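You operate a simulated robot arm through the tools that you are given. There is no shell and no other tool. Be economical: measure what you need, move in short steps, check, and stop when the job is done.

You are at the controls of a simulated robot arm. One attempt, no reset.

TASK
Burnish the rand strip's top edge, then move it to the edge vice and lock it in.
Fine: use the edge slicker till no rough nap shows, and stand it back. Set down upright: edge slicker. What is to be rubbed or washed off counts as gone when no trace of it is left.

Only the result counts: the job must be done as asked and must still hold three seconds after the hand-in. Knocking over, shifting, dropping, spilling or breaking anything else fails it.

THE ROBOT
A 6-joint arm with a two-finger parallel gripper, fixed in place. Base frame: the origin is at the foot of the arm, x ahead of it, y to its left, z up; the work surface is at about z = 0.8. Units: m, rad, N and s.
With the tool pointing down near the work surface it reaches from about 0.26 to 0.68 m from the base axis. Its first joint turns from -1.152 to 1.152 rad. Payload 2.9 kg.
Tool frame: the origin (TCP) lies between the finger pads and is the grasp point; the fingertips stand 0.03 m ahead of it; z points along the fingers, y is the line along which they close. The gripper opens to 0.11 m. The fingers are 0.02 m wide and 0.01 m thick; the gripper's body (0.048 by 0.112 m) begins 0.055 m behind the TCP.
Orientation is that of the tool frame in the base frame, as [roll, pitch, yaw] about the fixed x, y, z axes, in that order (R = Rz(yaw) Ry(pitch) Rx(roll)). With the fingers straight down and closing along the base's y, the tool's x points along the base's -x, its y along +y and its z along -z.

THE INTERFACE
- The arm moves only by the tool nudge_tool. Its argument "steps" is one flat list of numbers, 7 for each row, row after row: the shift along the tool's x, y, z in m, then the turn, a rotation vector about the tool's x, y, z in rad, then the finger opening in m, from 0 to 0.11. In form: [x, y, z, rx, ry, rz, jaw, x, y, z, rx, ry, rz, jaw, ...]. A call has 1 to 12 rows; each row is the pose to reach, as a shift and turn from the pose commanded when the call began, along the tool's axes at that moment. Each row takes 0.2 s and may step no farther than 0.05 m and 0.15 rad from the row before; otherwise, or with a gripper value out of range, the whole call is refused. Where a pose cannot be reached the arm comes as near as it can. A force on the tool above 40 N (or 10 N above the force at the start of the call, whichever is more), or a blocked arm, ends the call early, and 0.2 s more pass. The fingers move at their own pace (about 0.108 m/s each) and stop on an object; they squeeze with about 22 N. The grip force told is the motor's: it shows also when the fingers shut on nothing. Time passes only in rows, and 0.2 s behind the last, so rows that repeat a pose let the fingers close. The reply holds the time, the measured pose of the TCP, the force on the tool along the base axes, the opening and the grip force, in the units named above and with some noise, with the torque about the TCP (base axes, N m) and any sound that the robot's microphone picked up, and new pictures: "pictures" is both (left out), scene, wrist or none.
- Cameras (640 x 400 px; columns grow to the right, rows downward): "scene" is fixed at [0.0859, 0.4477, 1.3905]; the picture's right is [-0.75, -0.66, 0.00], its down [-0.31, 0.35, -0.88] and it looks along [0.58, -0.66, -0.47] (base axes); focal length 324 px, centre (320, 200). "wrist" rides on the gripper at [0.072, 0.017, -0.103] in the tool frame; the picture's right is [-0.23, 0.97, 0.00], its down [-0.76, -0.18, -0.62] and it looks along [-0.61, -0.14, 0.78] (tool axes); focal length 222 px, centre (320, 200). There is no depth. A picture from a camera that has moved, and an enlarged one, comes with that camera's place and axes in the base frame and with its lens. The place of the scene camera against the robot may be out by one fixed shift of up to 0.025 m in any direction.
- enlarge(camera, box): a new picture of the part [left, top, right, bottom] of that camera's present view, enlarged. It takes no simulated time.
- close_job(): hands the job in; it is judged then, once.

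Work in short steps. Places have to be worked out from the pictures, the camera data and where the tool is seen: move nearer, look again, correct. Check each grasp and each placing, and mend what went wrong. You have 120 turns and 200 pictures in all, those below and enlarged ones among them. Open the gripper and draw the arm clear of the work before you hand the job in, unless the task says otherwise; then end with one line.

The tools are called after "Call:" as name(argument=value, ...) on one line, values as JSON. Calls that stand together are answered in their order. nudge_tool: Moves the arm, as the interface text tells. Its arguments: {"type":"object","properties":{"steps":{"type":"array","items":{"type":"number"}},"pictures":{"type":"string","enum":["both","scene","wrist","none"]}},"required":["steps"]} The other tools are called the same way: enlarge (camera, box) takes an enlarged picture of a part of a camera's view; close_job () hands the job in.

At the start:

```text
t: 0.0
eef_pos: [0.4144, -0.1039, 1.1705]
tcp_rot: [3.141, 0.001, -3.141]
wrist_force: [0.4, -0.4, 0.1]
moment: [-0.02, 0.03, -0.02]
opening: 0.1101
grip_force: 0.0
```

scene: 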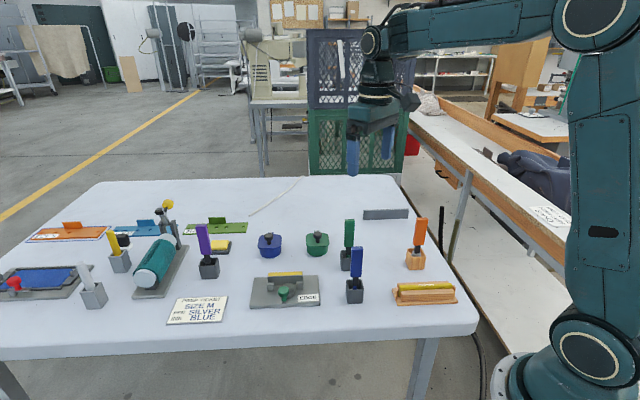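
wrist: 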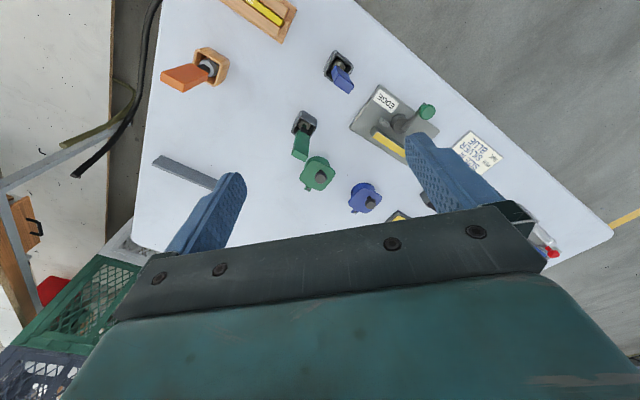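

The scene shows many tools; I need close views to identify the rand strip, edge slicker and edge vice.

Call:
enlarge(camera="scene", box=[220, 200, 480, 330])

Call:
enlarge(camera="scene", box=[0, 190, 260, 330])

Call:
enlarge(camera="wrist", box=[140, 0, 500, 225])

```text
2.46 times, centred on (350, 265) of scene
camera zoom: at [0.0859, 0.4477, 1.3905], right [-0.75, -0.66, 0.0], down [-0.31, 0.35, -0.88], along [0.58, -0.66, -0.47], focal length 797 px, centre (246, 40)
```

zoom: 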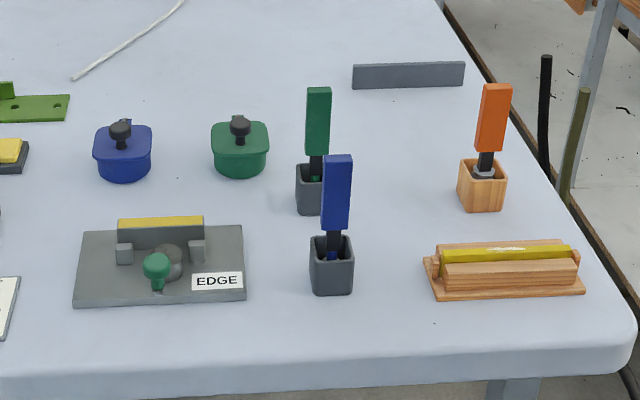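

```text
2.46 times, centred on (130, 260) of scene
camera zoom: at [0.0859, 0.4477, 1.3905], right [-0.75, -0.66, 0.0], down [-0.31, 0.35, -0.88], along [0.58, -0.66, -0.47], focal length 797 px, centre (788, 52)
```

zoom: 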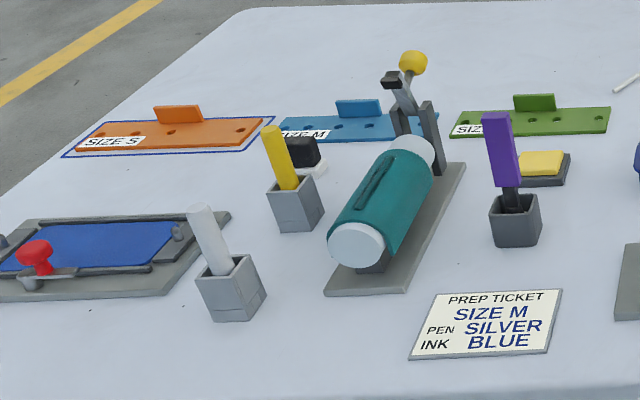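

```text
1.78 times, centred on (320, 112) of wrist
camera zoom: at [0.3413, -0.088, 1.2738], right [0.23, 0.97, 0.0], down [0.76, -0.18, 0.62], along [0.61, -0.14, -0.78], focal length 395 px, centre (320, 356)
```

zoom: 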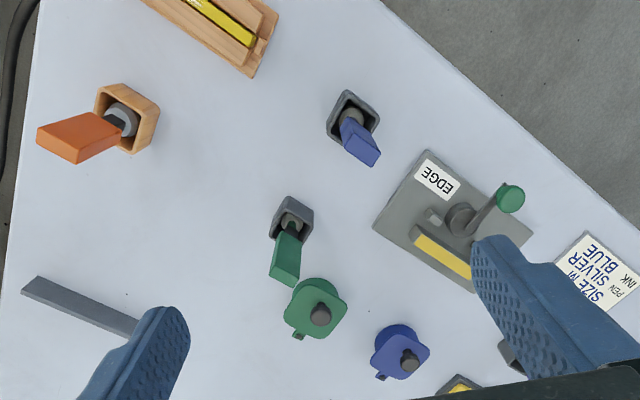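

The yellow strip with a whitish nap lies in the wooden cradle (about 0.28, -0.155). The orange tool in the wooden stand (about 0.354, -0.27) is probably the slicker, and the EDGE vice is near (0.53, 0.015). I move over the cradle and look.

Call:
nudge_tool(steps=[0.03, -0.02, 0.03, 0, 0, 0, 0.11, 0.06, -0.04, 0.06, 0, 0, 0, 0.11, 0.084, -0.066, 0.09, 0, 0, 0, 0.11, 0.09, -0.07, 0.1, 0, 0, 0, 0.11])

```text
t: 1.0
eef_pos: [0.326, -0.1736, 1.0722]
tcp_rot: [-3.141, 0.002, -3.141]
wrist_force: [0.1, 0.1, 0.3]
moment: [0.0, -0.01, 0.01]
opening: 0.1098
grip_force: 0.1
camera wrist: at [0.2529, -0.1589, 1.1749], right [0.23, 0.97, 0.0], down [0.76, -0.18, 0.62], along [0.61, -0.14, -0.78], focal length 222 px, centre (320, 200)
```

scene: 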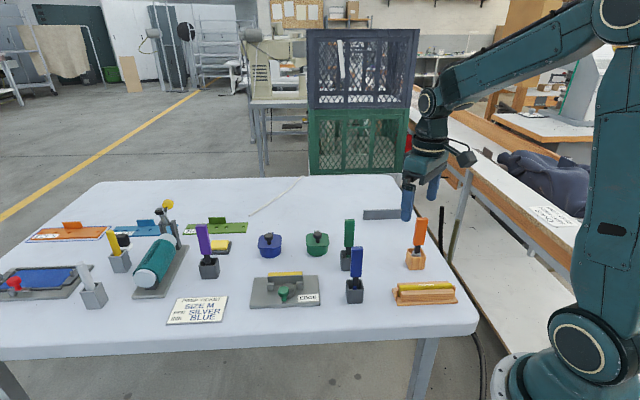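
wrist: 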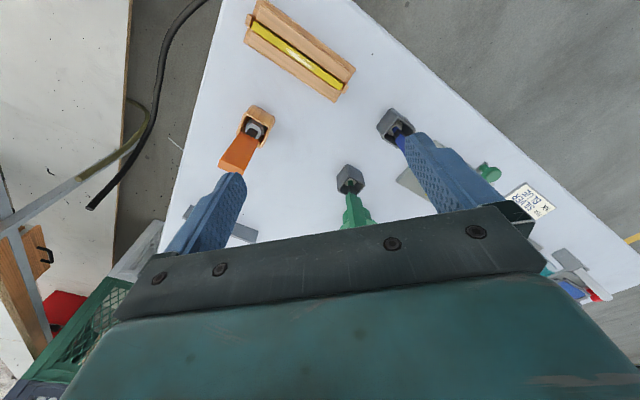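

Call:
enlarge(camera="wrist", box=[200, 0, 420, 200])

Call:
enlarge(camera="scene", box=[380, 205, 480, 315])

Call:
enlarge(camera="scene", box=[240, 240, 370, 320])

```text
2.00 times, centred on (310, 100) of wrist
camera zoom: at [0.2529, -0.1589, 1.1749], right [0.23, 0.97, 0.0], down [0.76, -0.18, 0.62], along [0.61, -0.14, -0.78], focal length 444 px, centre (340, 400)
```

zoom: 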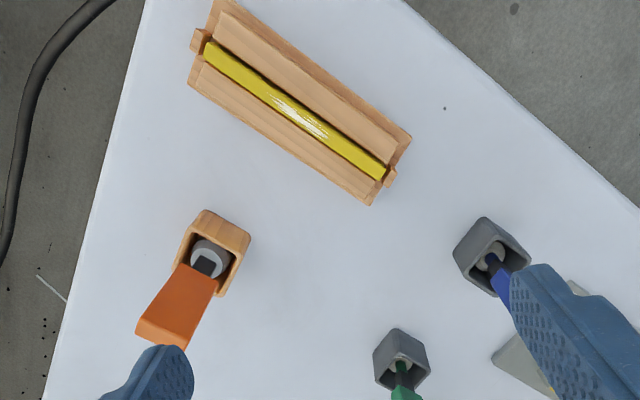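

```text
3.64 times, centred on (430, 260) of scene
camera zoom: at [0.0859, 0.4477, 1.3905], right [-0.75, -0.66, 0.0], down [-0.31, 0.35, -0.88], along [0.58, -0.66, -0.47], focal length 1177 px, centre (-80, -18)
```

zoom: 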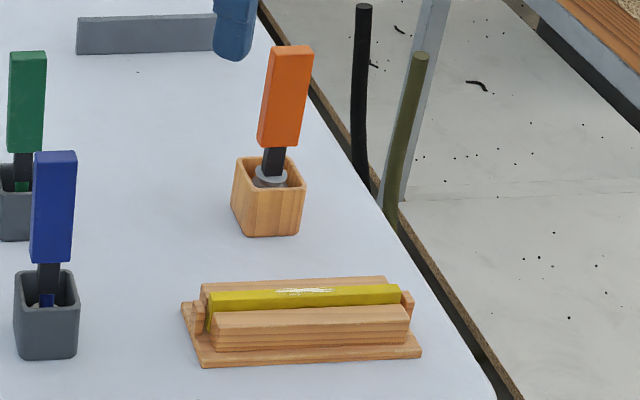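

```text
4.92 times, centred on (305, 280) of scene
camera zoom: at [0.0859, 0.4477, 1.3905], right [-0.75, -0.66, 0.0], down [-0.31, 0.35, -0.88], along [0.58, -0.66, -0.47], focal length 1594 px, centre (394, -194)
```

zoom: 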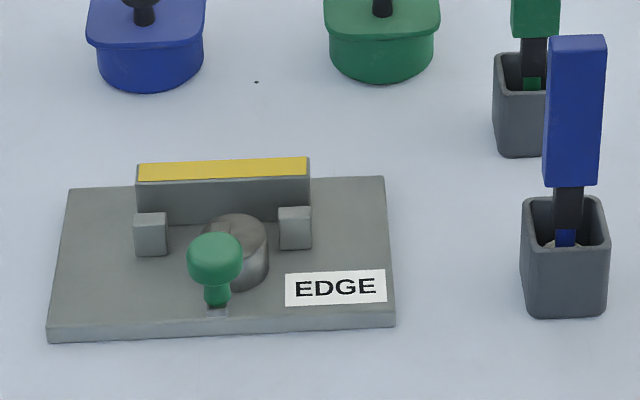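

The orange slicker stands upright at about (0.352, -0.281) with its handle top near z≈0.95. The strip runs at 45° from (0.237, -0.233) to (0.327, -0.143). I move above the slicker to check its orientation.

Call:
nudge_tool(steps=[-0.009, -0.036, 0.014, 0, 0, 0, 0.11, -0.018, -0.072, 0.028, 0, 0, 0, 0.11, -0.026, -0.108, 0.042, 0, 0, 0, 0.11])

Call:
enlarge(camera="wrist", box=[200, 0, 440, 210])

Call:
enlarge(camera="scene", box=[370, 180, 470, 310])

```text
t: 1.8
eef_pos: [0.3514, -0.2826, 1.0286]
tcp_rot: [-3.139, 0.001, -3.14]
wrist_force: [-1.2, 0.2, 1.0]
moment: [0.03, 0.01, -0.02]
opening: 0.1099
grip_force: 0.1
camera wrist: at [0.2771, -0.2673, 1.1327], right [0.23, 0.97, 0.0], down [0.76, -0.18, 0.62], along [0.61, -0.14, -0.78], focal length 222 px, centre (320, 200)
```

scene: 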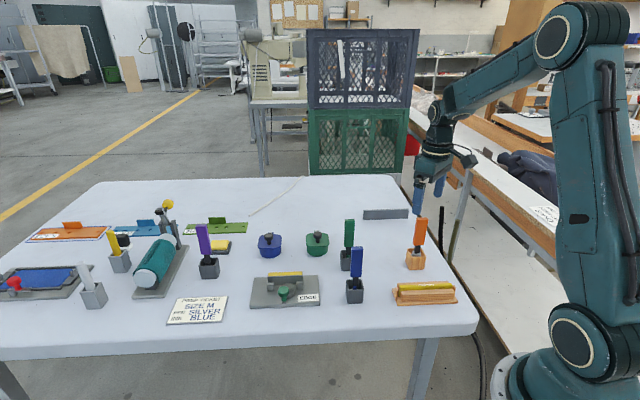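
wrist: 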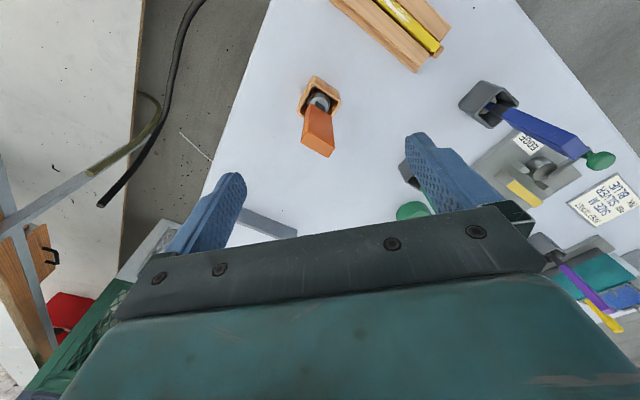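

```text
1.90 times, centred on (320, 105) of wrist
camera zoom: at [0.2771, -0.2673, 1.1327], right [0.23, 0.97, 0.0], down [0.76, -0.18, 0.62], along [0.61, -0.14, -0.78], focal length 423 px, centre (320, 381)
```

zoom: 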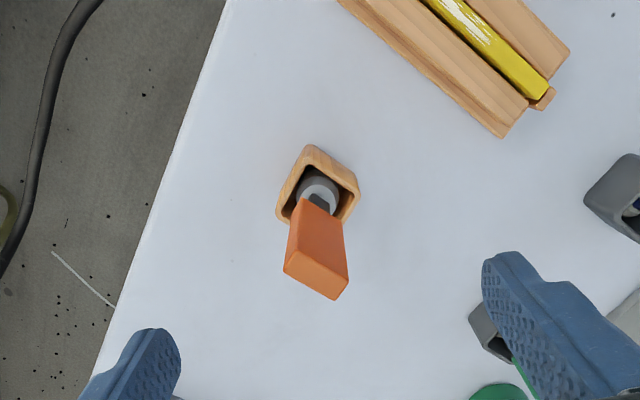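

```text
3.08 times, centred on (420, 245) of scene
camera zoom: at [0.0859, 0.4477, 1.3905], right [-0.75, -0.66, 0.0], down [-0.31, 0.35, -0.88], along [0.58, -0.66, -0.47], focal length 996 px, centre (12, 62)
```

zoom: 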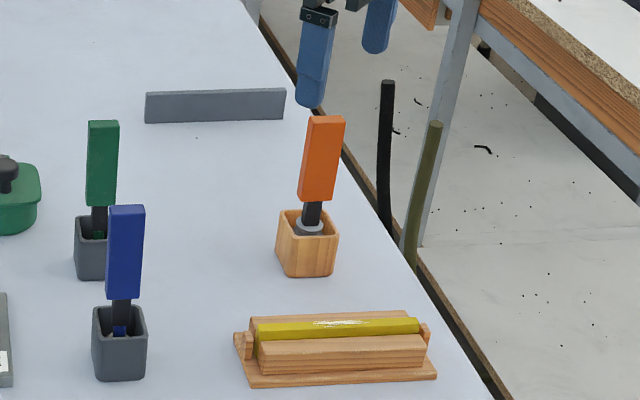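

The handle is a paddle about 27×12 mm, its broad side at ~47° and parallel to the strip. I turn the gripper so it will close across the thin side, then look again.

Call:
nudge_tool(steps=[0, 0, 0, 0, 0, -0.14, 0.11, 0, 0, 0, 0, 0, -0.28, 0.11, 0, 0, 0, 0, 0, -0.42, 0.11, 0, -0.001, 0, 0, 0, -0.56, 0.11, 0, -0.002, 0, 0, 0, -0.7, 0.11, -0.001, -0.003, 0, 0, 0, -0.81, 0.11])

Call:
enlarge(camera="wrist", box=[200, 0, 440, 210])

```text
t: 3.2
eef_pos: [0.3507, -0.2862, 1.0281]
tcp_rot: [3.141, 0.001, -2.329]
wrist_force: [0.3, 0.2, -0.4]
moment: [0.01, 0.0, 0.0]
opening: 0.11
grip_force: 0.0
camera wrist: at [0.2881, -0.3269, 1.1322], right [-0.55, 0.83, 0.0], down [0.65, 0.43, 0.62], along [0.52, 0.34, -0.78], focal length 222 px, centre (320, 200)
```

scene: 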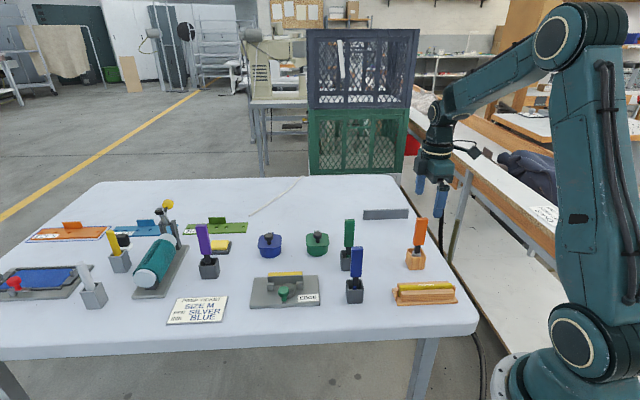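
wrist: 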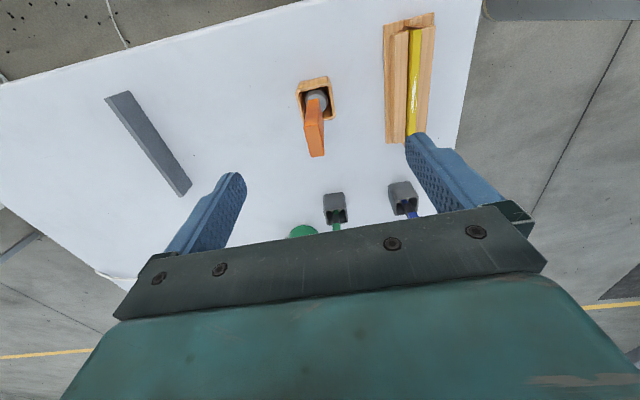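

```text
1.90 times, centred on (320, 105) of wrist
camera zoom: at [0.2881, -0.3269, 1.1322], right [-0.55, 0.83, 0.0], down [0.65, 0.43, 0.62], along [0.52, 0.34, -0.78], focal length 423 px, centre (320, 381)
```

zoom: 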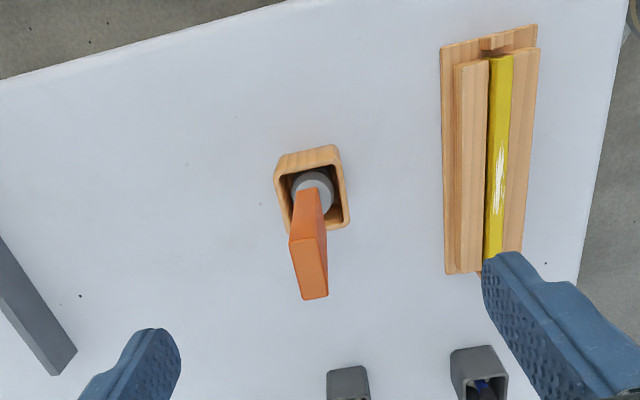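

Triangulating gives the handle at (0.356, -0.288) with its top at z≈0.954. The strip lies on the line x−y=0.473 at 45° with its top at about 0.823. I align to exactly 45°, descend over the handle and close.

Call:
nudge_tool(steps=[-0.0023, -0.005, 0.035, 0, 0, 0.027, 0.11, -0.0023, -0.005, 0.07, 0, 0, 0.027, 0.11, -0.0023, -0.005, 0.103, 0, 0, 0.027, 0.11, -0.0023, -0.005, 0.103, 0, 0, 0.027, 0.06, -0.0023, -0.005, 0.103, 0, 0, 0.027, 0.03, -0.0023, -0.005, 0.103, 0, 0, 0.027, 0.0, -0.0023, -0.005, 0.103, 0, 0, 0.027, 0.0])

Call:
enlarge(camera="scene", box=[370, 180, 470, 310])

```text
t: 4.8
eef_pos: [0.3563, -0.2862, 0.9266]
tcp_rot: [-3.141, 0.0, -2.358]
wrist_force: [0.3, 1.2, -0.4]
moment: [0.02, -0.05, 0.0]
opening: 0.0126
grip_force: 22.1
camera wrist: at [0.2921, -0.3259, 1.0317], right [-0.53, 0.85, 0.0], down [0.67, 0.41, 0.62], along [0.53, 0.33, -0.78], focal length 222 px, centre (320, 200)
```

scene: 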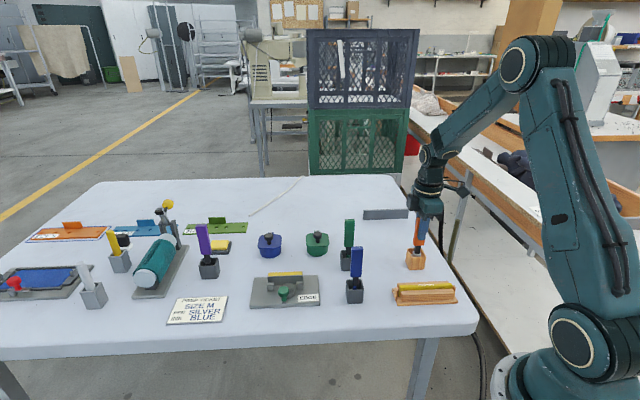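
wrist: 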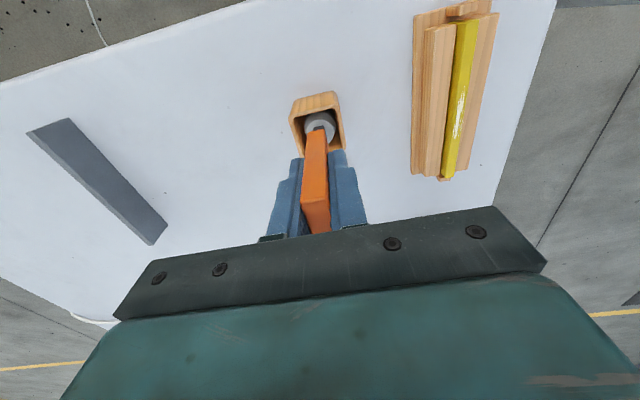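

```text
3.08 times, centred on (420, 245) of scene
camera zoom: at [0.0859, 0.4477, 1.3905], right [-0.75, -0.66, 0.0], down [-0.31, 0.35, -0.88], along [0.58, -0.66, -0.47], focal length 996 px, centre (12, 62)
```

zoom: 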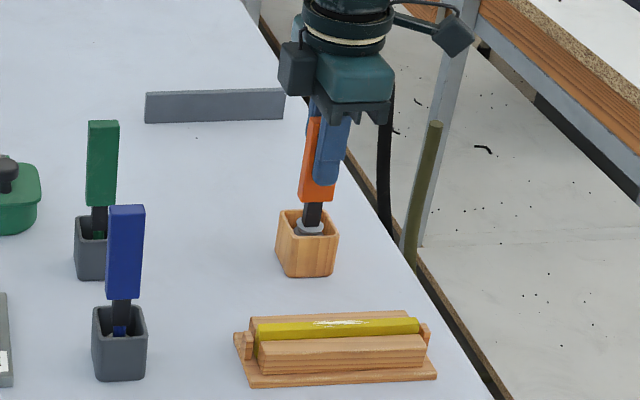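

The handle is gripped at 12.6 mm; the seated pose is (0.3563, -0.2862, 0.9266). I lift straight up.

Call:
nudge_tool(steps=[0, 0, -0.02, 0, 0, 0, 0, 0, 0, -0.05, 0, 0, 0, 0, 0, 0, -0.09, 0, 0, 0, 0, 0, 0, -0.09, 0, 0, 0, 0])

Call:
enlarge(camera="scene", box=[370, 150, 490, 310])

Call:
enlarge(camera="wrist", box=[240, 20, 400, 220])

```text
t: 5.8
eef_pos: [0.3578, -0.2885, 1.0171]
tcp_rot: [3.141, 0.001, -2.358]
wrist_force: [0.3, 0.1, -0.7]
moment: [-0.02, -0.01, 0.02]
opening: 0.0128
grip_force: 21.9
camera wrist: at [0.2942, -0.3288, 1.1216], right [-0.53, 0.85, 0.0], down [0.67, 0.41, 0.62], along [0.53, 0.33, -0.78], focal length 222 px, centre (320, 200)
```

scene: 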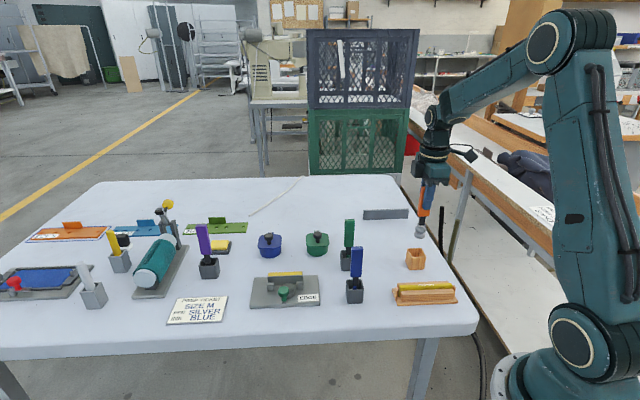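
wrist: 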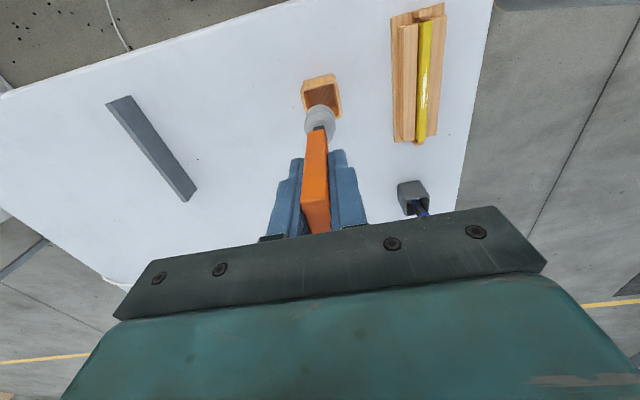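

```text
2.50 times, centred on (430, 230) of scene
camera zoom: at [0.0859, 0.4477, 1.3905], right [-0.75, -0.66, 0.0], down [-0.31, 0.35, -0.88], along [0.58, -0.66, -0.47], focal length 809 px, centre (45, 125)
```

zoom: 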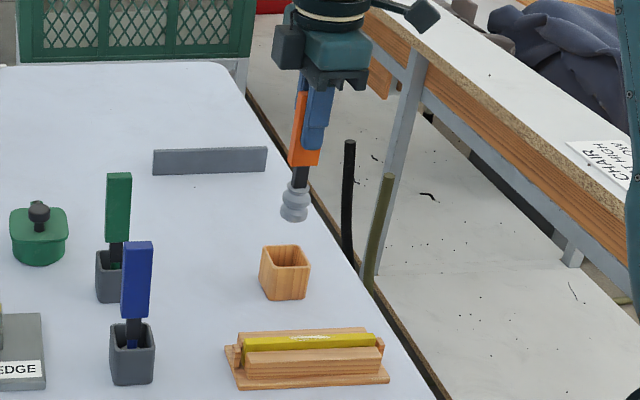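

```text
2.00 times, centred on (320, 120) of wrist
camera zoom: at [0.2942, -0.3288, 1.1216], right [-0.53, 0.85, 0.0], down [0.67, 0.41, 0.62], along [0.53, 0.33, -0.78], focal length 444 px, centre (320, 360)
```

zoom: 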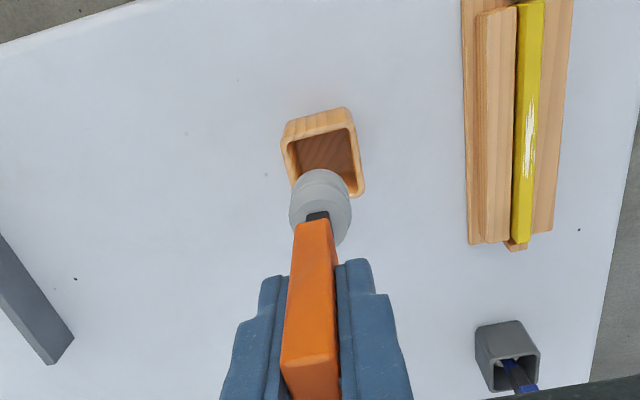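

The slicker is held firmly; its grey grooved round head ends about 0.122 below the TCP. I carry it over the middle of the strip and check alignment.

Call:
nudge_tool(steps=[-0.005, 0.035, 0, 0, 0, 0, 0, -0.01, 0.075, 0, 0, 0, 0, 0, -0.017, 0.11, 0.0, 0, 0, 0, 0, -0.0171, 0.1225, 0.03, 0, 0, 0, 0, -0.0171, 0.1225, 0.045, 0, 0, 0, 0])

Call:
enlarge(camera="scene", box=[370, 210, 490, 320])

Call:
enlarge(camera="wrist", box=[240, 20, 400, 220])

```text
t: 7.0
eef_pos: [0.2827, -0.1893, 0.9679]
tcp_rot: [-3.141, 0.002, -2.358]
wrist_force: [-0.3, -0.1, -0.2]
moment: [-0.01, 0.05, -0.03]
opening: 0.0129
grip_force: 21.8
camera wrist: at [0.2189, -0.2298, 1.073], right [-0.53, 0.85, 0.0], down [0.67, 0.41, 0.62], along [0.53, 0.33, -0.78], focal length 222 px, centre (320, 200)
```

scene: 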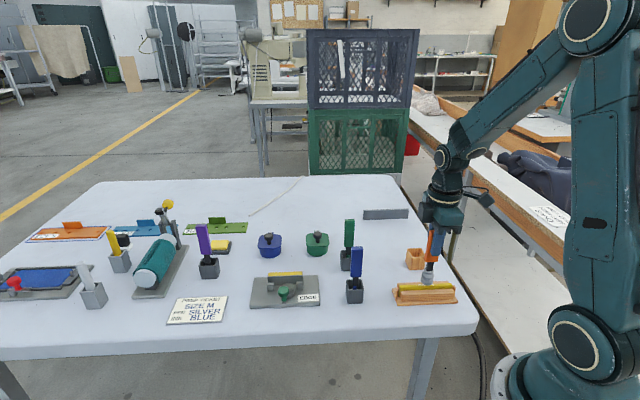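
wrist: 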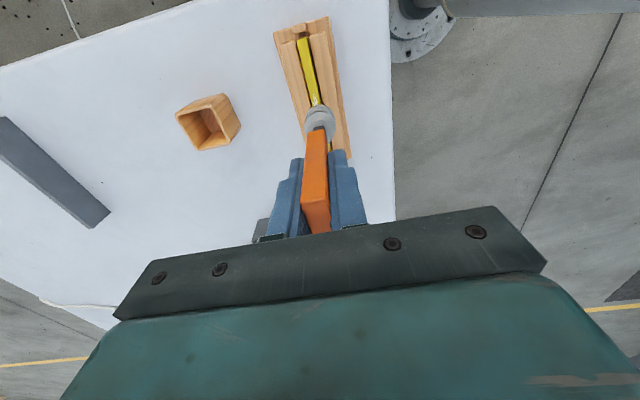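

```text
3.64 times, centred on (430, 265) of scene
camera zoom: at [0.0859, 0.4477, 1.3905], right [-0.75, -0.66, 0.0], down [-0.31, 0.35, -0.88], along [0.58, -0.66, -0.47], focal length 1177 px, centre (-80, -36)
```

zoom: 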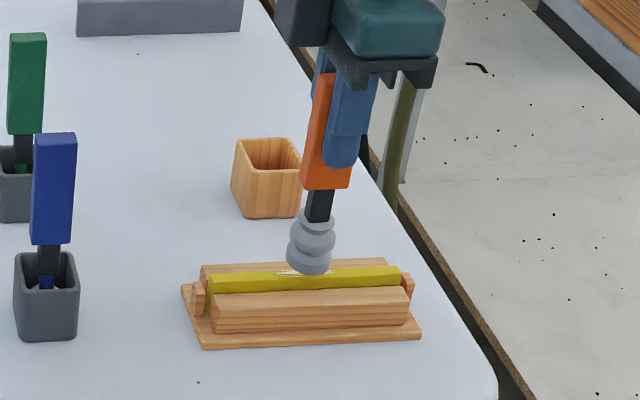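

```text
2.00 times, centred on (320, 120) of wrist
camera zoom: at [0.2189, -0.2298, 1.073], right [-0.53, 0.85, 0.0], down [0.67, 0.41, 0.62], along [0.53, 0.33, -0.78], focal length 444 px, centre (320, 360)
```

zoom: 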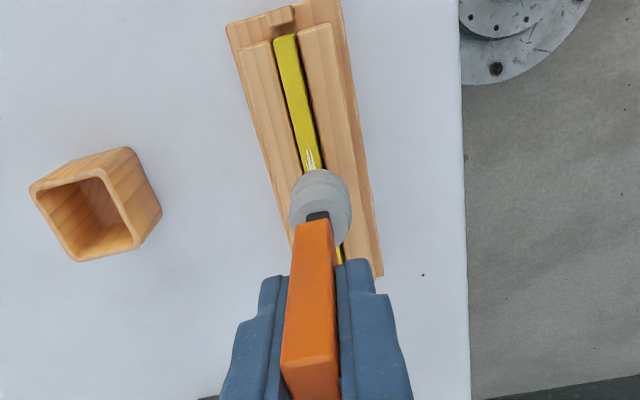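

The head is centred over the strip and roughly 1–2 cm above it. I descend in small steps watching the force.

Call:
nudge_tool(steps=[0, 0, 0.008, 0, 0, 0, 0, 0, 0, 0.015, 0, 0, 0, 0, 0, 0, 0.018, 0, 0, 0, 0], pictures="scene")

Call:
enlarge(camera="scene", box=[380, 220, 480, 320])

```text
t: 7.8
eef_pos: [0.2835, -0.189, 0.9537]
tcp_rot: [-3.14, -0.001, -2.358]
wrist_force: [-0.1, -0.2, 20.8]
moment: [-0.01, 0.02, -0.01]
opening: 0.0129
grip_force: 21.3
```

scene: 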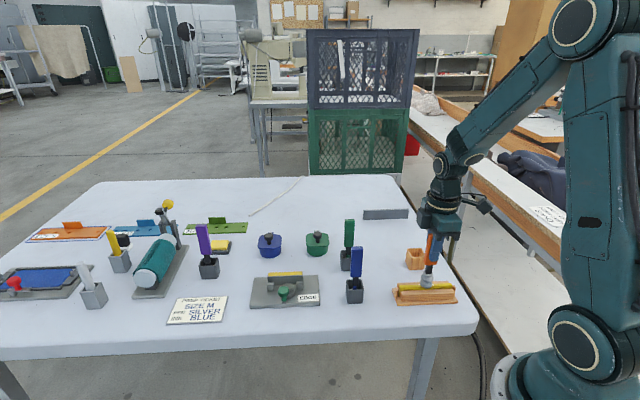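

```text
4.00 times, centred on (430, 270) of scene
camera zoom: at [0.0857, 0.4478, 1.3905], right [-0.75, -0.66, 0.0], down [-0.31, 0.35, -0.88], along [0.58, -0.66, -0.47], focal length 1295 px, centre (-120, -80)
```

zoom: 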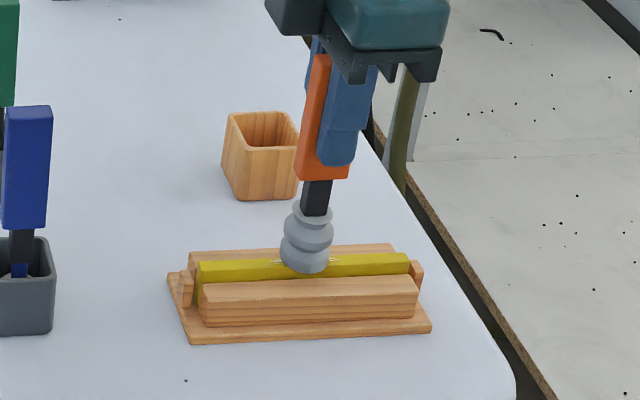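

Contact: about 21 N with 4 mm of over-travel. I ease off by 2 mm to about 10 N and stroke along the strip.

Call:
nudge_tool(steps=[0, 0, -0.002, 0, 0, 0, 0, 0.015, 0, -0.002, 0, 0, 0, 0, 0.03, 0, -0.002, 0, 0, 0, 0, 0.042, 0, -0.002, 0, 0, 0, 0, 0.028, 0, -0.002, 0, 0, 0, 0, 0.014, 0, -0.002, 0, 0, 0, 0, 0, 0, -0.002, 0, 0, 0, 0, -0.014, 0, -0.002, 0, 0, 0, 0, -0.028, 0, -0.002, 0, 0, 0, 0, -0.042, 0, -0.002, 0, 0, 0, 0, -0.028, 0, -0.002, 0, 0, 0, 0, -0.014, 0, -0.002, 0, 0, 0, 0], pictures="scene")

Call:
enlarge(camera="scene", box=[380, 240, 470, 310])

```text
t: 10.4
eef_pos: [0.2933, -0.1791, 0.9529]
tcp_rot: [-3.141, 0.002, -2.358]
wrist_force: [1.4, 1.8, 8.2]
moment: [0.19, -0.2, 0.03]
opening: 0.0124
grip_force: 21.9
```

scene: 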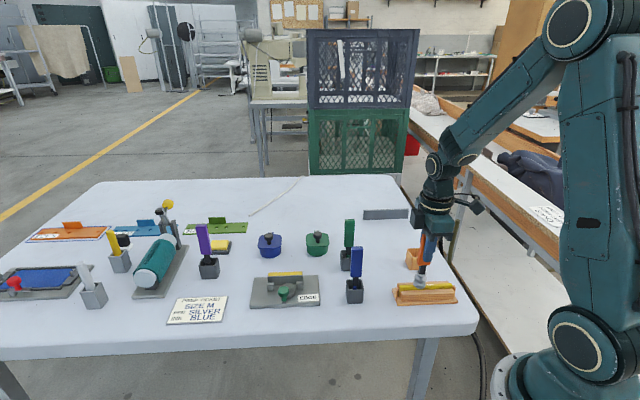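

```text
5.71 times, centred on (425, 275) of scene
camera zoom: at [0.0859, 0.4478, 1.3905], right [-0.75, -0.66, 0.0], down [-0.31, 0.35, -0.88], along [0.58, -0.66, -0.47], focal length 1850 px, centre (-280, -229)
```

zoom: 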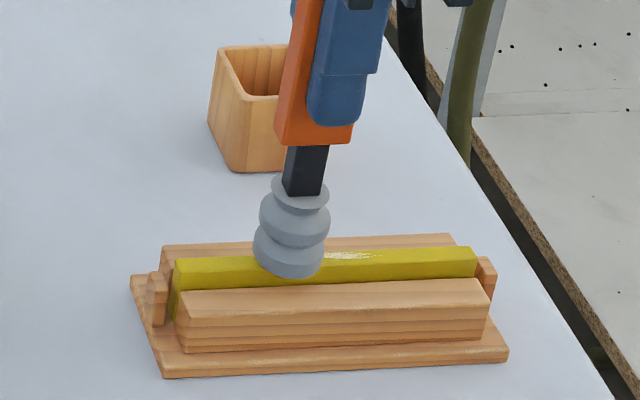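

Force is about 8 N and some nap remains in the middle. I keep stroking.

Call:
nudge_tool(steps=[0.012, 0, 0, 0, 0, 0, 0, 0.024, 0, 0, 0, 0, 0, 0, 0.036, 0, 0, 0, 0, 0, 0, 0.048, 0, 0, 0, 0, 0, 0, 0.036, 0, 0, 0, 0, 0, 0, 0.024, 0, 0, 0, 0, 0, 0, 0.012, 0, 0, 0, 0, 0, 0, 0, 0, 0, 0, 0, 0, 0, -0.012, 0, 0, 0, 0, 0, 0, -0.024, 0, 0, 0, 0, 0, 0, -0.036, 0, 0, 0, 0, 0, 0, -0.024, 0, 0, 0, 0, 0, 0], pictures="scene")

Call:
enlarge(camera="scene", box=[380, 240, 470, 310])

```text
t: 13.0
eef_pos: [0.3101, -0.1607, 0.9538]
tcp_rot: [-3.139, 0.002, -2.359]
wrist_force: [2.8, 1.4, 8.8]
moment: [0.18, -0.25, 0.02]
opening: 0.0127
grip_force: 22.2
```

scene: 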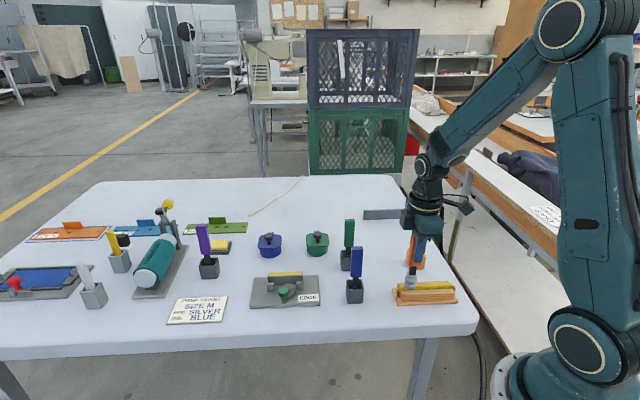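

```text
5.71 times, centred on (425, 275) of scene
camera zoom: at [0.0859, 0.4478, 1.3905], right [-0.75, -0.66, 0.0], down [-0.31, 0.35, -0.88], along [0.58, -0.66, -0.47], focal length 1850 px, centre (-280, -229)
```

zoom: 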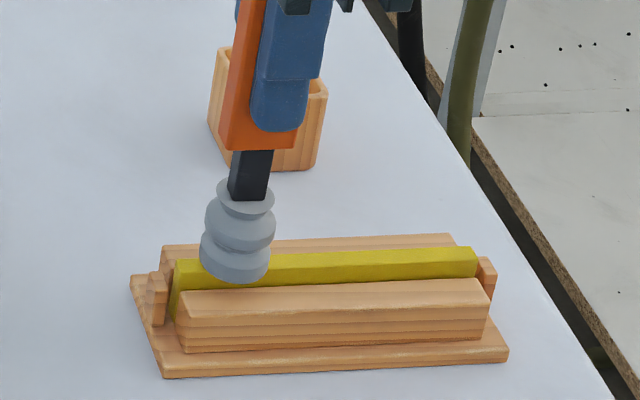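

The nap looks gone on the visible part. One more full pass over the whole strip, then I lift and inspect.

Call:
nudge_tool(steps=[-0.008, 0, 0, 0, 0, 0, 0, 0.006, 0, 0, 0, 0, 0, 0, 0.02, 0, 0, 0, 0, 0, 0, 0.034, 0, 0, 0, 0, 0, 0, 0.048, 0, 0, 0, 0, 0, 0, 0.062, 0, 0, 0, 0, 0, 0, 0.076, 0, 0, 0, 0, 0, 0, 0.086, 0, 0, 0, 0, 0, 0, 0.072, 0, 0, 0, 0, 0, 0, 0.055, 0, 0, 0, 0, 0, 0, 0.038, 0, 0, 0, 0, 0, 0, 0.038, 0, -0.05, 0, 0, 0, 0])

Call:
enlarge(camera="scene", box=[380, 240, 470, 310])

Call:
enlarge(camera="wrist", box=[240, 0, 400, 170])

```text
t: 15.6
eef_pos: [0.2803, -0.1876, 1.0056]
tcp_rot: [3.141, 0.0, -2.36]
wrist_force: [0.3, 1.0, -0.1]
moment: [0.01, -0.01, -0.01]
opening: 0.0124
grip_force: 22.0
camera wrist: at [0.2168, -0.2286, 1.1098], right [-0.53, 0.85, 0.0], down [0.67, 0.41, 0.62], along [0.53, 0.33, -0.78], focal length 222 px, centre (320, 200)
```

scene: 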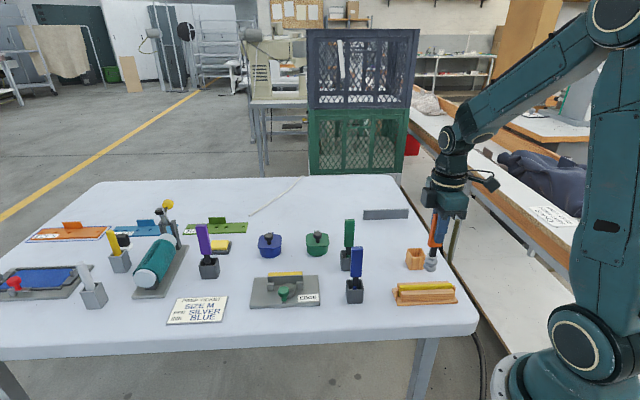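
wrist: 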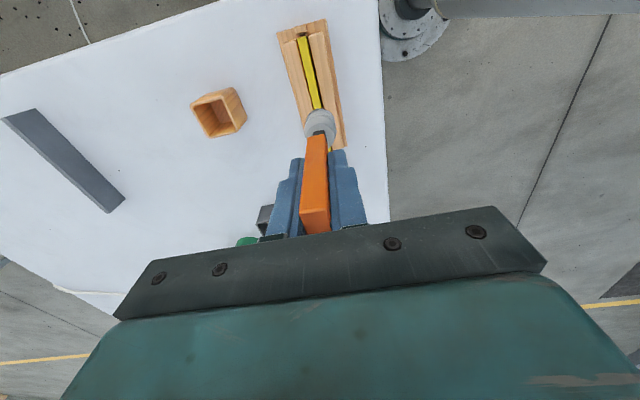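

```text
5.71 times, centred on (425, 275) of scene
camera zoom: at [0.0859, 0.4477, 1.3905], right [-0.75, -0.66, 0.0], down [-0.31, 0.35, -0.88], along [0.58, -0.66, -0.47], focal length 1850 px, centre (-280, -229)
```

zoom: 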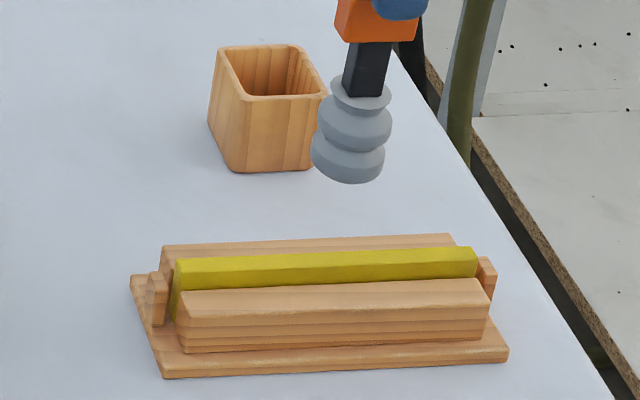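

```text
2.35 times, centred on (320, 85) of wrist
camera zoom: at [0.2168, -0.2286, 1.1098], right [-0.53, 0.85, 0.0], down [0.67, 0.41, 0.62], along [0.53, 0.33, -0.78], focal length 523 px, centre (320, 471)
```

zoom: 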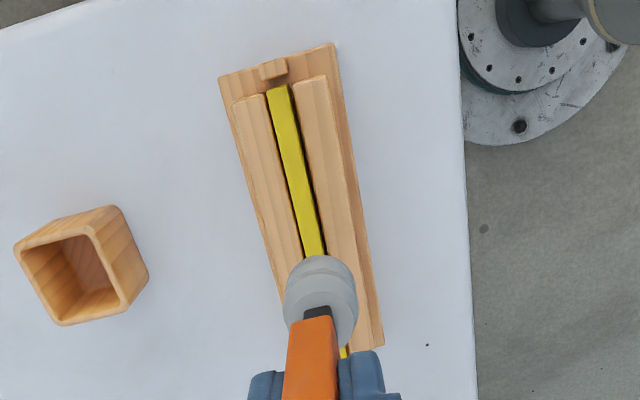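

The top edge is now clean all over. Summing my commanded shifts, the stand pose is at (+0.0171, -0.1225, +0.079) in tool axes; I go above it first.

Call:
nudge_tool(steps=[0.002, -0.015, -0.015, 0, 0, 0, 0, 0.007, -0.055, -0.015, 0, 0, 0, 0, 0.012, -0.09, -0.015, 0, 0, 0, 0, 0.0171, -0.1225, -0.015, 0, 0, 0, 0, 0.0171, -0.1225, 0.02, 0, 0, 0, 0, 0.0171, -0.1225, 0.025, 0, 0, 0, 0])

Call:
enlarge(camera="scene", box=[380, 210, 470, 280])

Call:
enlarge(camera="wrist", box=[260, 60, 380, 200])

```text
t: 17.0
eef_pos: [0.3567, -0.2884, 0.98]
tcp_rot: [3.14, -0.001, -2.357]
wrist_force: [0.2, -0.9, -0.3]
moment: [-0.05, -0.01, 0.0]
opening: 0.0124
grip_force: 22.3
camera wrist: at [0.2921, -0.327, 1.0829], right [-0.53, 0.85, 0.0], down [0.66, 0.41, 0.62], along [0.53, 0.33, -0.78], focal length 222 px, centre (320, 200)
```

scene: 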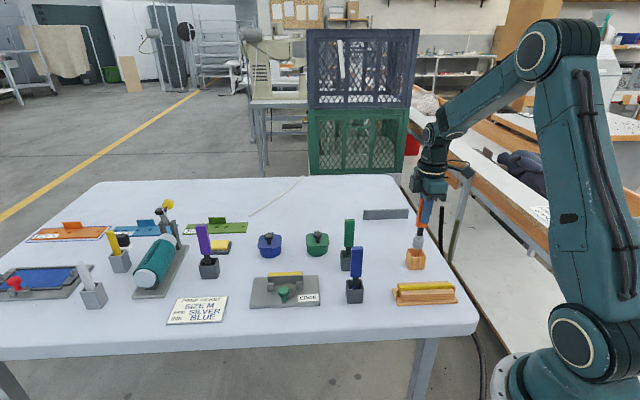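
wrist: 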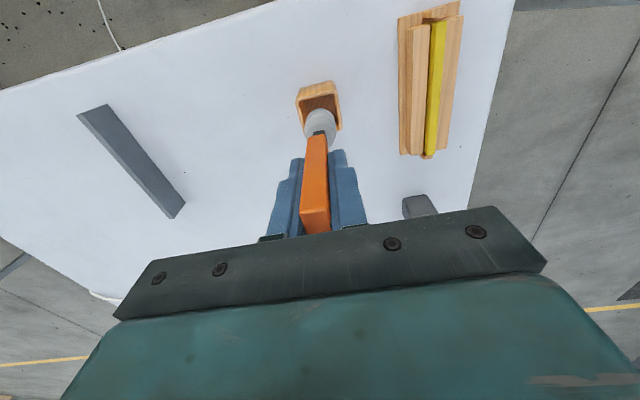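

```text
5.71 times, centred on (425, 245) of scene
camera zoom: at [0.0859, 0.4477, 1.3905], right [-0.75, -0.66, 0.0], down [-0.31, 0.35, -0.88], along [0.58, -0.66, -0.47], focal length 1850 px, centre (-280, -57)
```

zoom: 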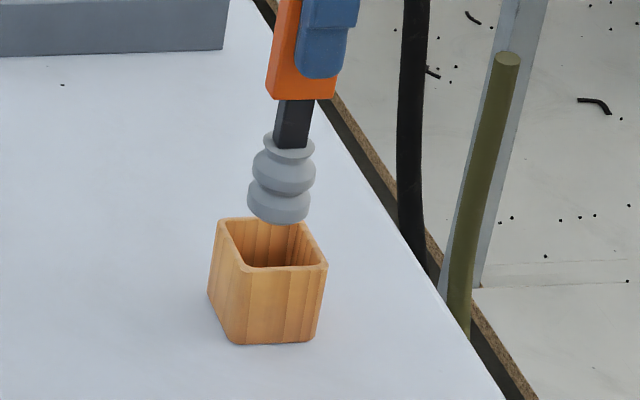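

```text
2.86 times, centred on (320, 130) of wrist
camera zoom: at [0.2921, -0.327, 1.0829], right [-0.53, 0.85, 0.0], down [0.66, 0.41, 0.62], along [0.53, 0.33, -0.78], focal length 635 px, centre (320, 400)
```

zoom: 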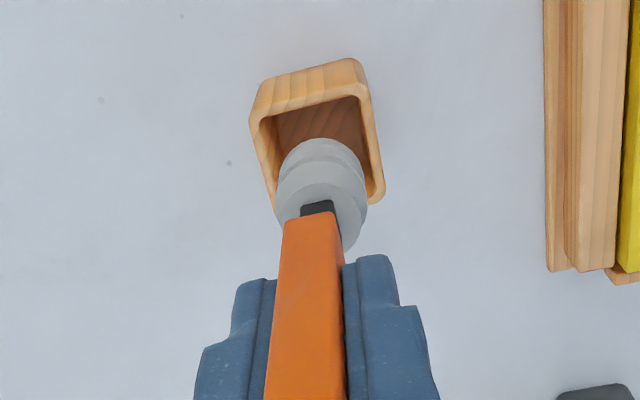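

It is aligned over the stand. I lower it to just above the seat.

Call:
nudge_tool(steps=[0, 0, 0.015, 0, 0, 0, 0, 0, 0, 0.03, 0, 0, 0, 0, 0, 0, 0.045, 0, 0, 0, 0, 0, 0, 0.052, 0, 0, 0, 0, 0, 0, 0.052, 0, 0, 0, 0], pictures="none")

Call:
enlarge(camera="scene", box=[380, 210, 470, 280])

```text
t: 18.2
eef_pos: [0.3574, -0.2874, 0.9283]
tcp_rot: [-3.141, 0.0, -2.358]
wrist_force: [-0.4, 0.4, -1.1]
moment: [-0.01, 0.02, 0.02]
opening: 0.0124
grip_force: 22.0
```

```text
5.71 times, centred on (425, 245) of scene
camera zoom: at [0.0859, 0.4477, 1.3905], right [-0.75, -0.66, 0.0], down [-0.31, 0.35, -0.88], along [0.58, -0.66, -0.47], focal length 1850 px, centre (-280, -57)
```

zoom: 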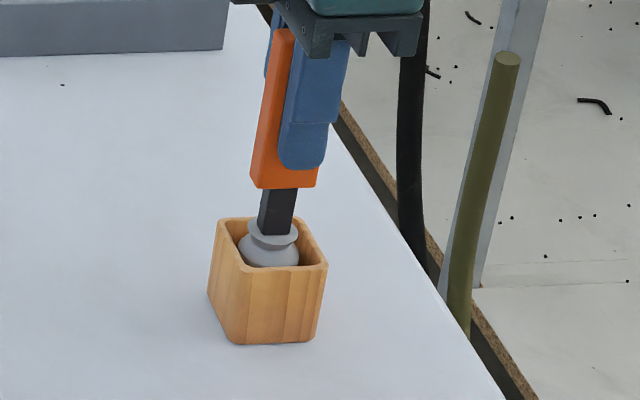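

No contact yet at z=0.928; I go down another 2–3 mm to feel the floor.

Call:
nudge_tool(steps=[0, 0, 0.0015, 0, 0, 0, 0, 0, 0, 0.003, 0, 0, 0, 0, 0, 0, 0.003, 0, 0, 0, 0], pictures="none")

```text
t: 19.0
eef_pos: [0.3557, -0.2874, 0.9243]
tcp_rot: [3.14, 0.0, -2.36]
wrist_force: [-0.2, -0.7, -1.2]
moment: [0.02, 0.02, 0.0]
opening: 0.0126
grip_force: 22.3
```

Still no contact, so the tool slid up slightly in the grip during rubbing. I continue down in small steps.

Call:
nudge_tool(steps=[0, 0, 0.001, 0, 0, 0, 0, 0, 0, 0.002, 0, 0, 0, 0, 0, 0, 0.003, 0, 0, 0, 0], pictures="none")

Call:
enlarge(camera="scene", box=[380, 210, 470, 280])

```text
t: 19.8
eef_pos: [0.3564, -0.287, 0.9202]
tcp_rot: [3.14, 0.001, -2.359]
wrist_force: [-0.5, 0.6, 2.4]
moment: [0.06, 0.04, 0.02]
opening: 0.0126
grip_force: 21.9
```

```text
5.71 times, centred on (425, 245) of scene
camera zoom: at [0.0859, 0.4477, 1.3905], right [-0.75, -0.66, 0.0], down [-0.31, 0.35, -0.88], along [0.58, -0.66, -0.47], focal length 1850 px, centre (-280, -57)
```

zoom: 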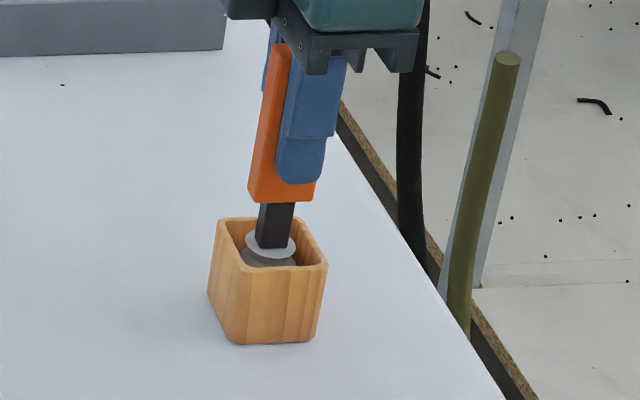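

Contact is felt at 2.4 N and the head is seated. I open slowly and retreat upward.

Call:
nudge_tool(steps=[0, 0, 0, 0, 0, 0, 0.03, 0, 0, 0, 0, 0, 0, 0.06, 0, 0, 0, 0, 0, 0, 0.09, 0, 0, -0.03, 0, 0, 0, 0.1, 0, 0, -0.07, 0, 0, 0, 0.1, 0, 0, -0.11, 0, 0, 0, 0.1])

Call:
enlarge(camera="scene", box=[370, 200, 480, 310])

Call:
enlarge(camera="wrist", box=[240, 0, 480, 210])

```text
t: 21.2
eef_pos: [0.3584, -0.2858, 1.0297]
tcp_rot: [3.14, 0.0, -2.356]
wrist_force: [-0.2, -0.5, 0.9]
moment: [-0.03, 0.05, 0.01]
opening: 0.1
grip_force: 0.1
camera wrist: at [0.2949, -0.326, 1.1331], right [-0.53, 0.85, 0.0], down [0.67, 0.41, 0.62], along [0.53, 0.33, -0.78], focal length 222 px, centre (320, 200)
```

scene: 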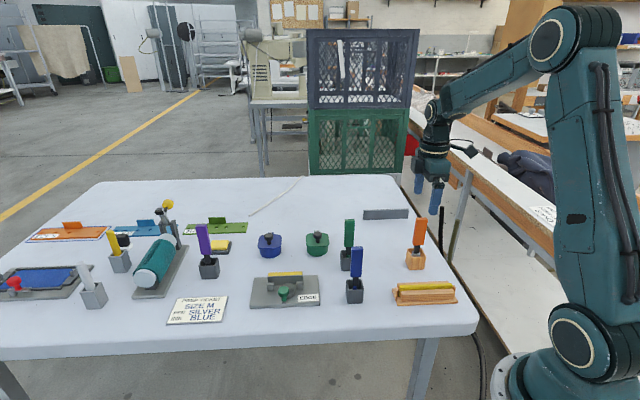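
wrist: 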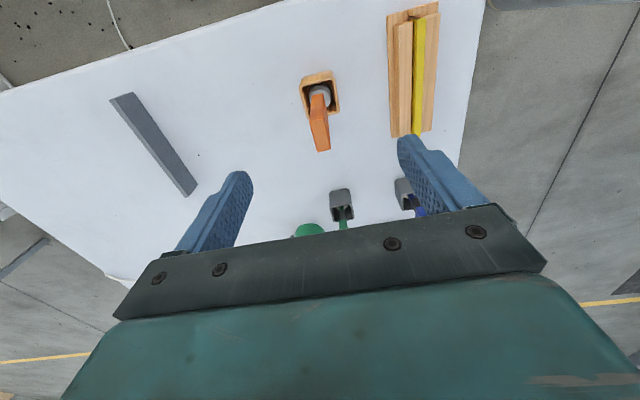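

```text
3.64 times, centred on (425, 255) of scene
camera zoom: at [0.0859, 0.4477, 1.3905], right [-0.75, -0.66, 0.0], down [-0.31, 0.35, -0.88], along [0.58, -0.66, -0.47], focal length 1177 px, centre (-62, 0)
```

zoom: 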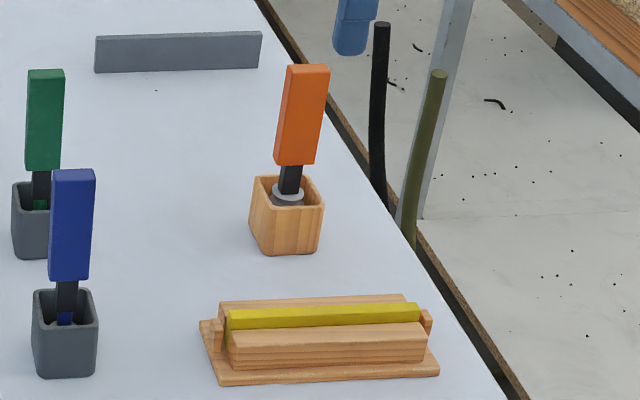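

```text
1.90 times, centred on (360, 105) of wrist
camera zoom: at [0.2949, -0.326, 1.1331], right [-0.53, 0.85, 0.0], down [0.67, 0.41, 0.62], along [0.53, 0.33, -0.78], focal length 423 px, centre (244, 381)
```

zoom: 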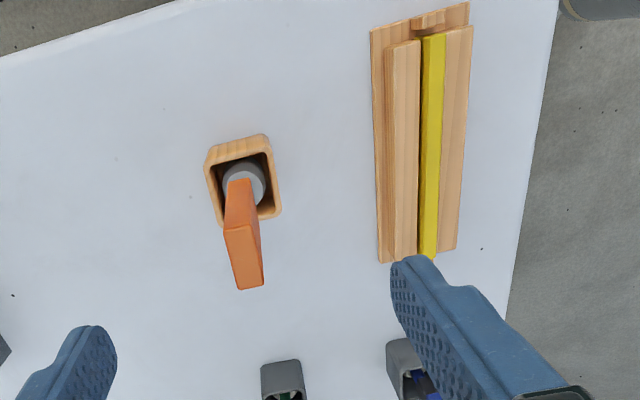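

The slicker stands upright in its stand. Now I look at the vice from above, keeping the same 45° orientation and a safe height.

Call:
nudge_tool(steps=[-0.04, 0.012, -0.02, 0, 0, 0, 0.1, -0.085, 0.026, -0.03, 0, 0, 0, 0.1, -0.13, 0.04, -0.03, 0, 0, 0, 0.1, -0.175, 0.055, -0.03, 0, 0, 0, 0.1, -0.22, 0.07, -0.03, 0, 0, 0, 0.1, -0.26, 0.083, -0.03, 0, 0, 0, 0.1, -0.2955, 0.0947, -0.03, 0, 0, 0, 0.1], pictures="wrist")

Call:
enlarge(camera="wrist", box=[200, 0, 440, 210])

```text
t: 22.8
eef_pos: [0.5014, -0.0145, 1.0613]
tcp_rot: [-3.14, 0.0, -2.36]
wrist_force: [-0.1, 0.2, 0.2]
moment: [0.02, 0.01, 0.05]
opening: 0.1
grip_force: 0.1
camera wrist: at [0.4365, -0.0546, 1.1649], right [-0.53, 0.85, 0.0], down [0.67, 0.41, 0.62], along [0.53, 0.33, -0.78], focal length 222 px, centre (320, 200)
```

wrist: 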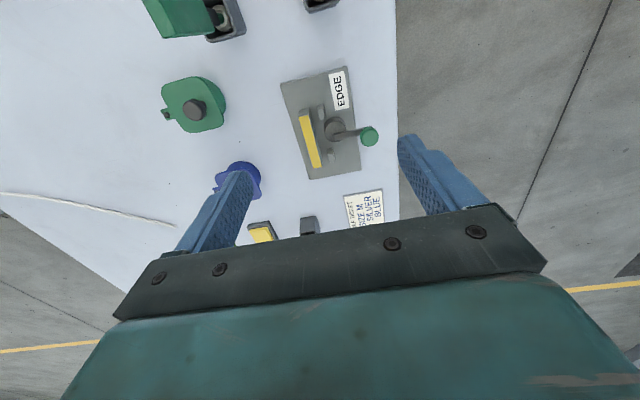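

```text
1.90 times, centred on (320, 105) of wrist
camera zoom: at [0.4365, -0.0546, 1.1649], right [-0.53, 0.85, 0.0], down [0.67, 0.41, 0.62], along [0.53, 0.33, -0.78], focal length 423 px, centre (320, 381)
```

zoom: 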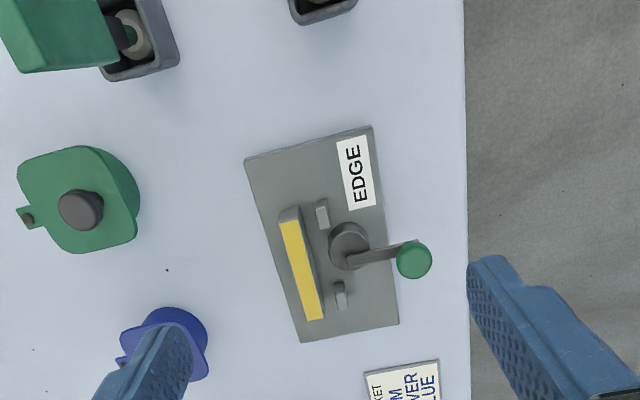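

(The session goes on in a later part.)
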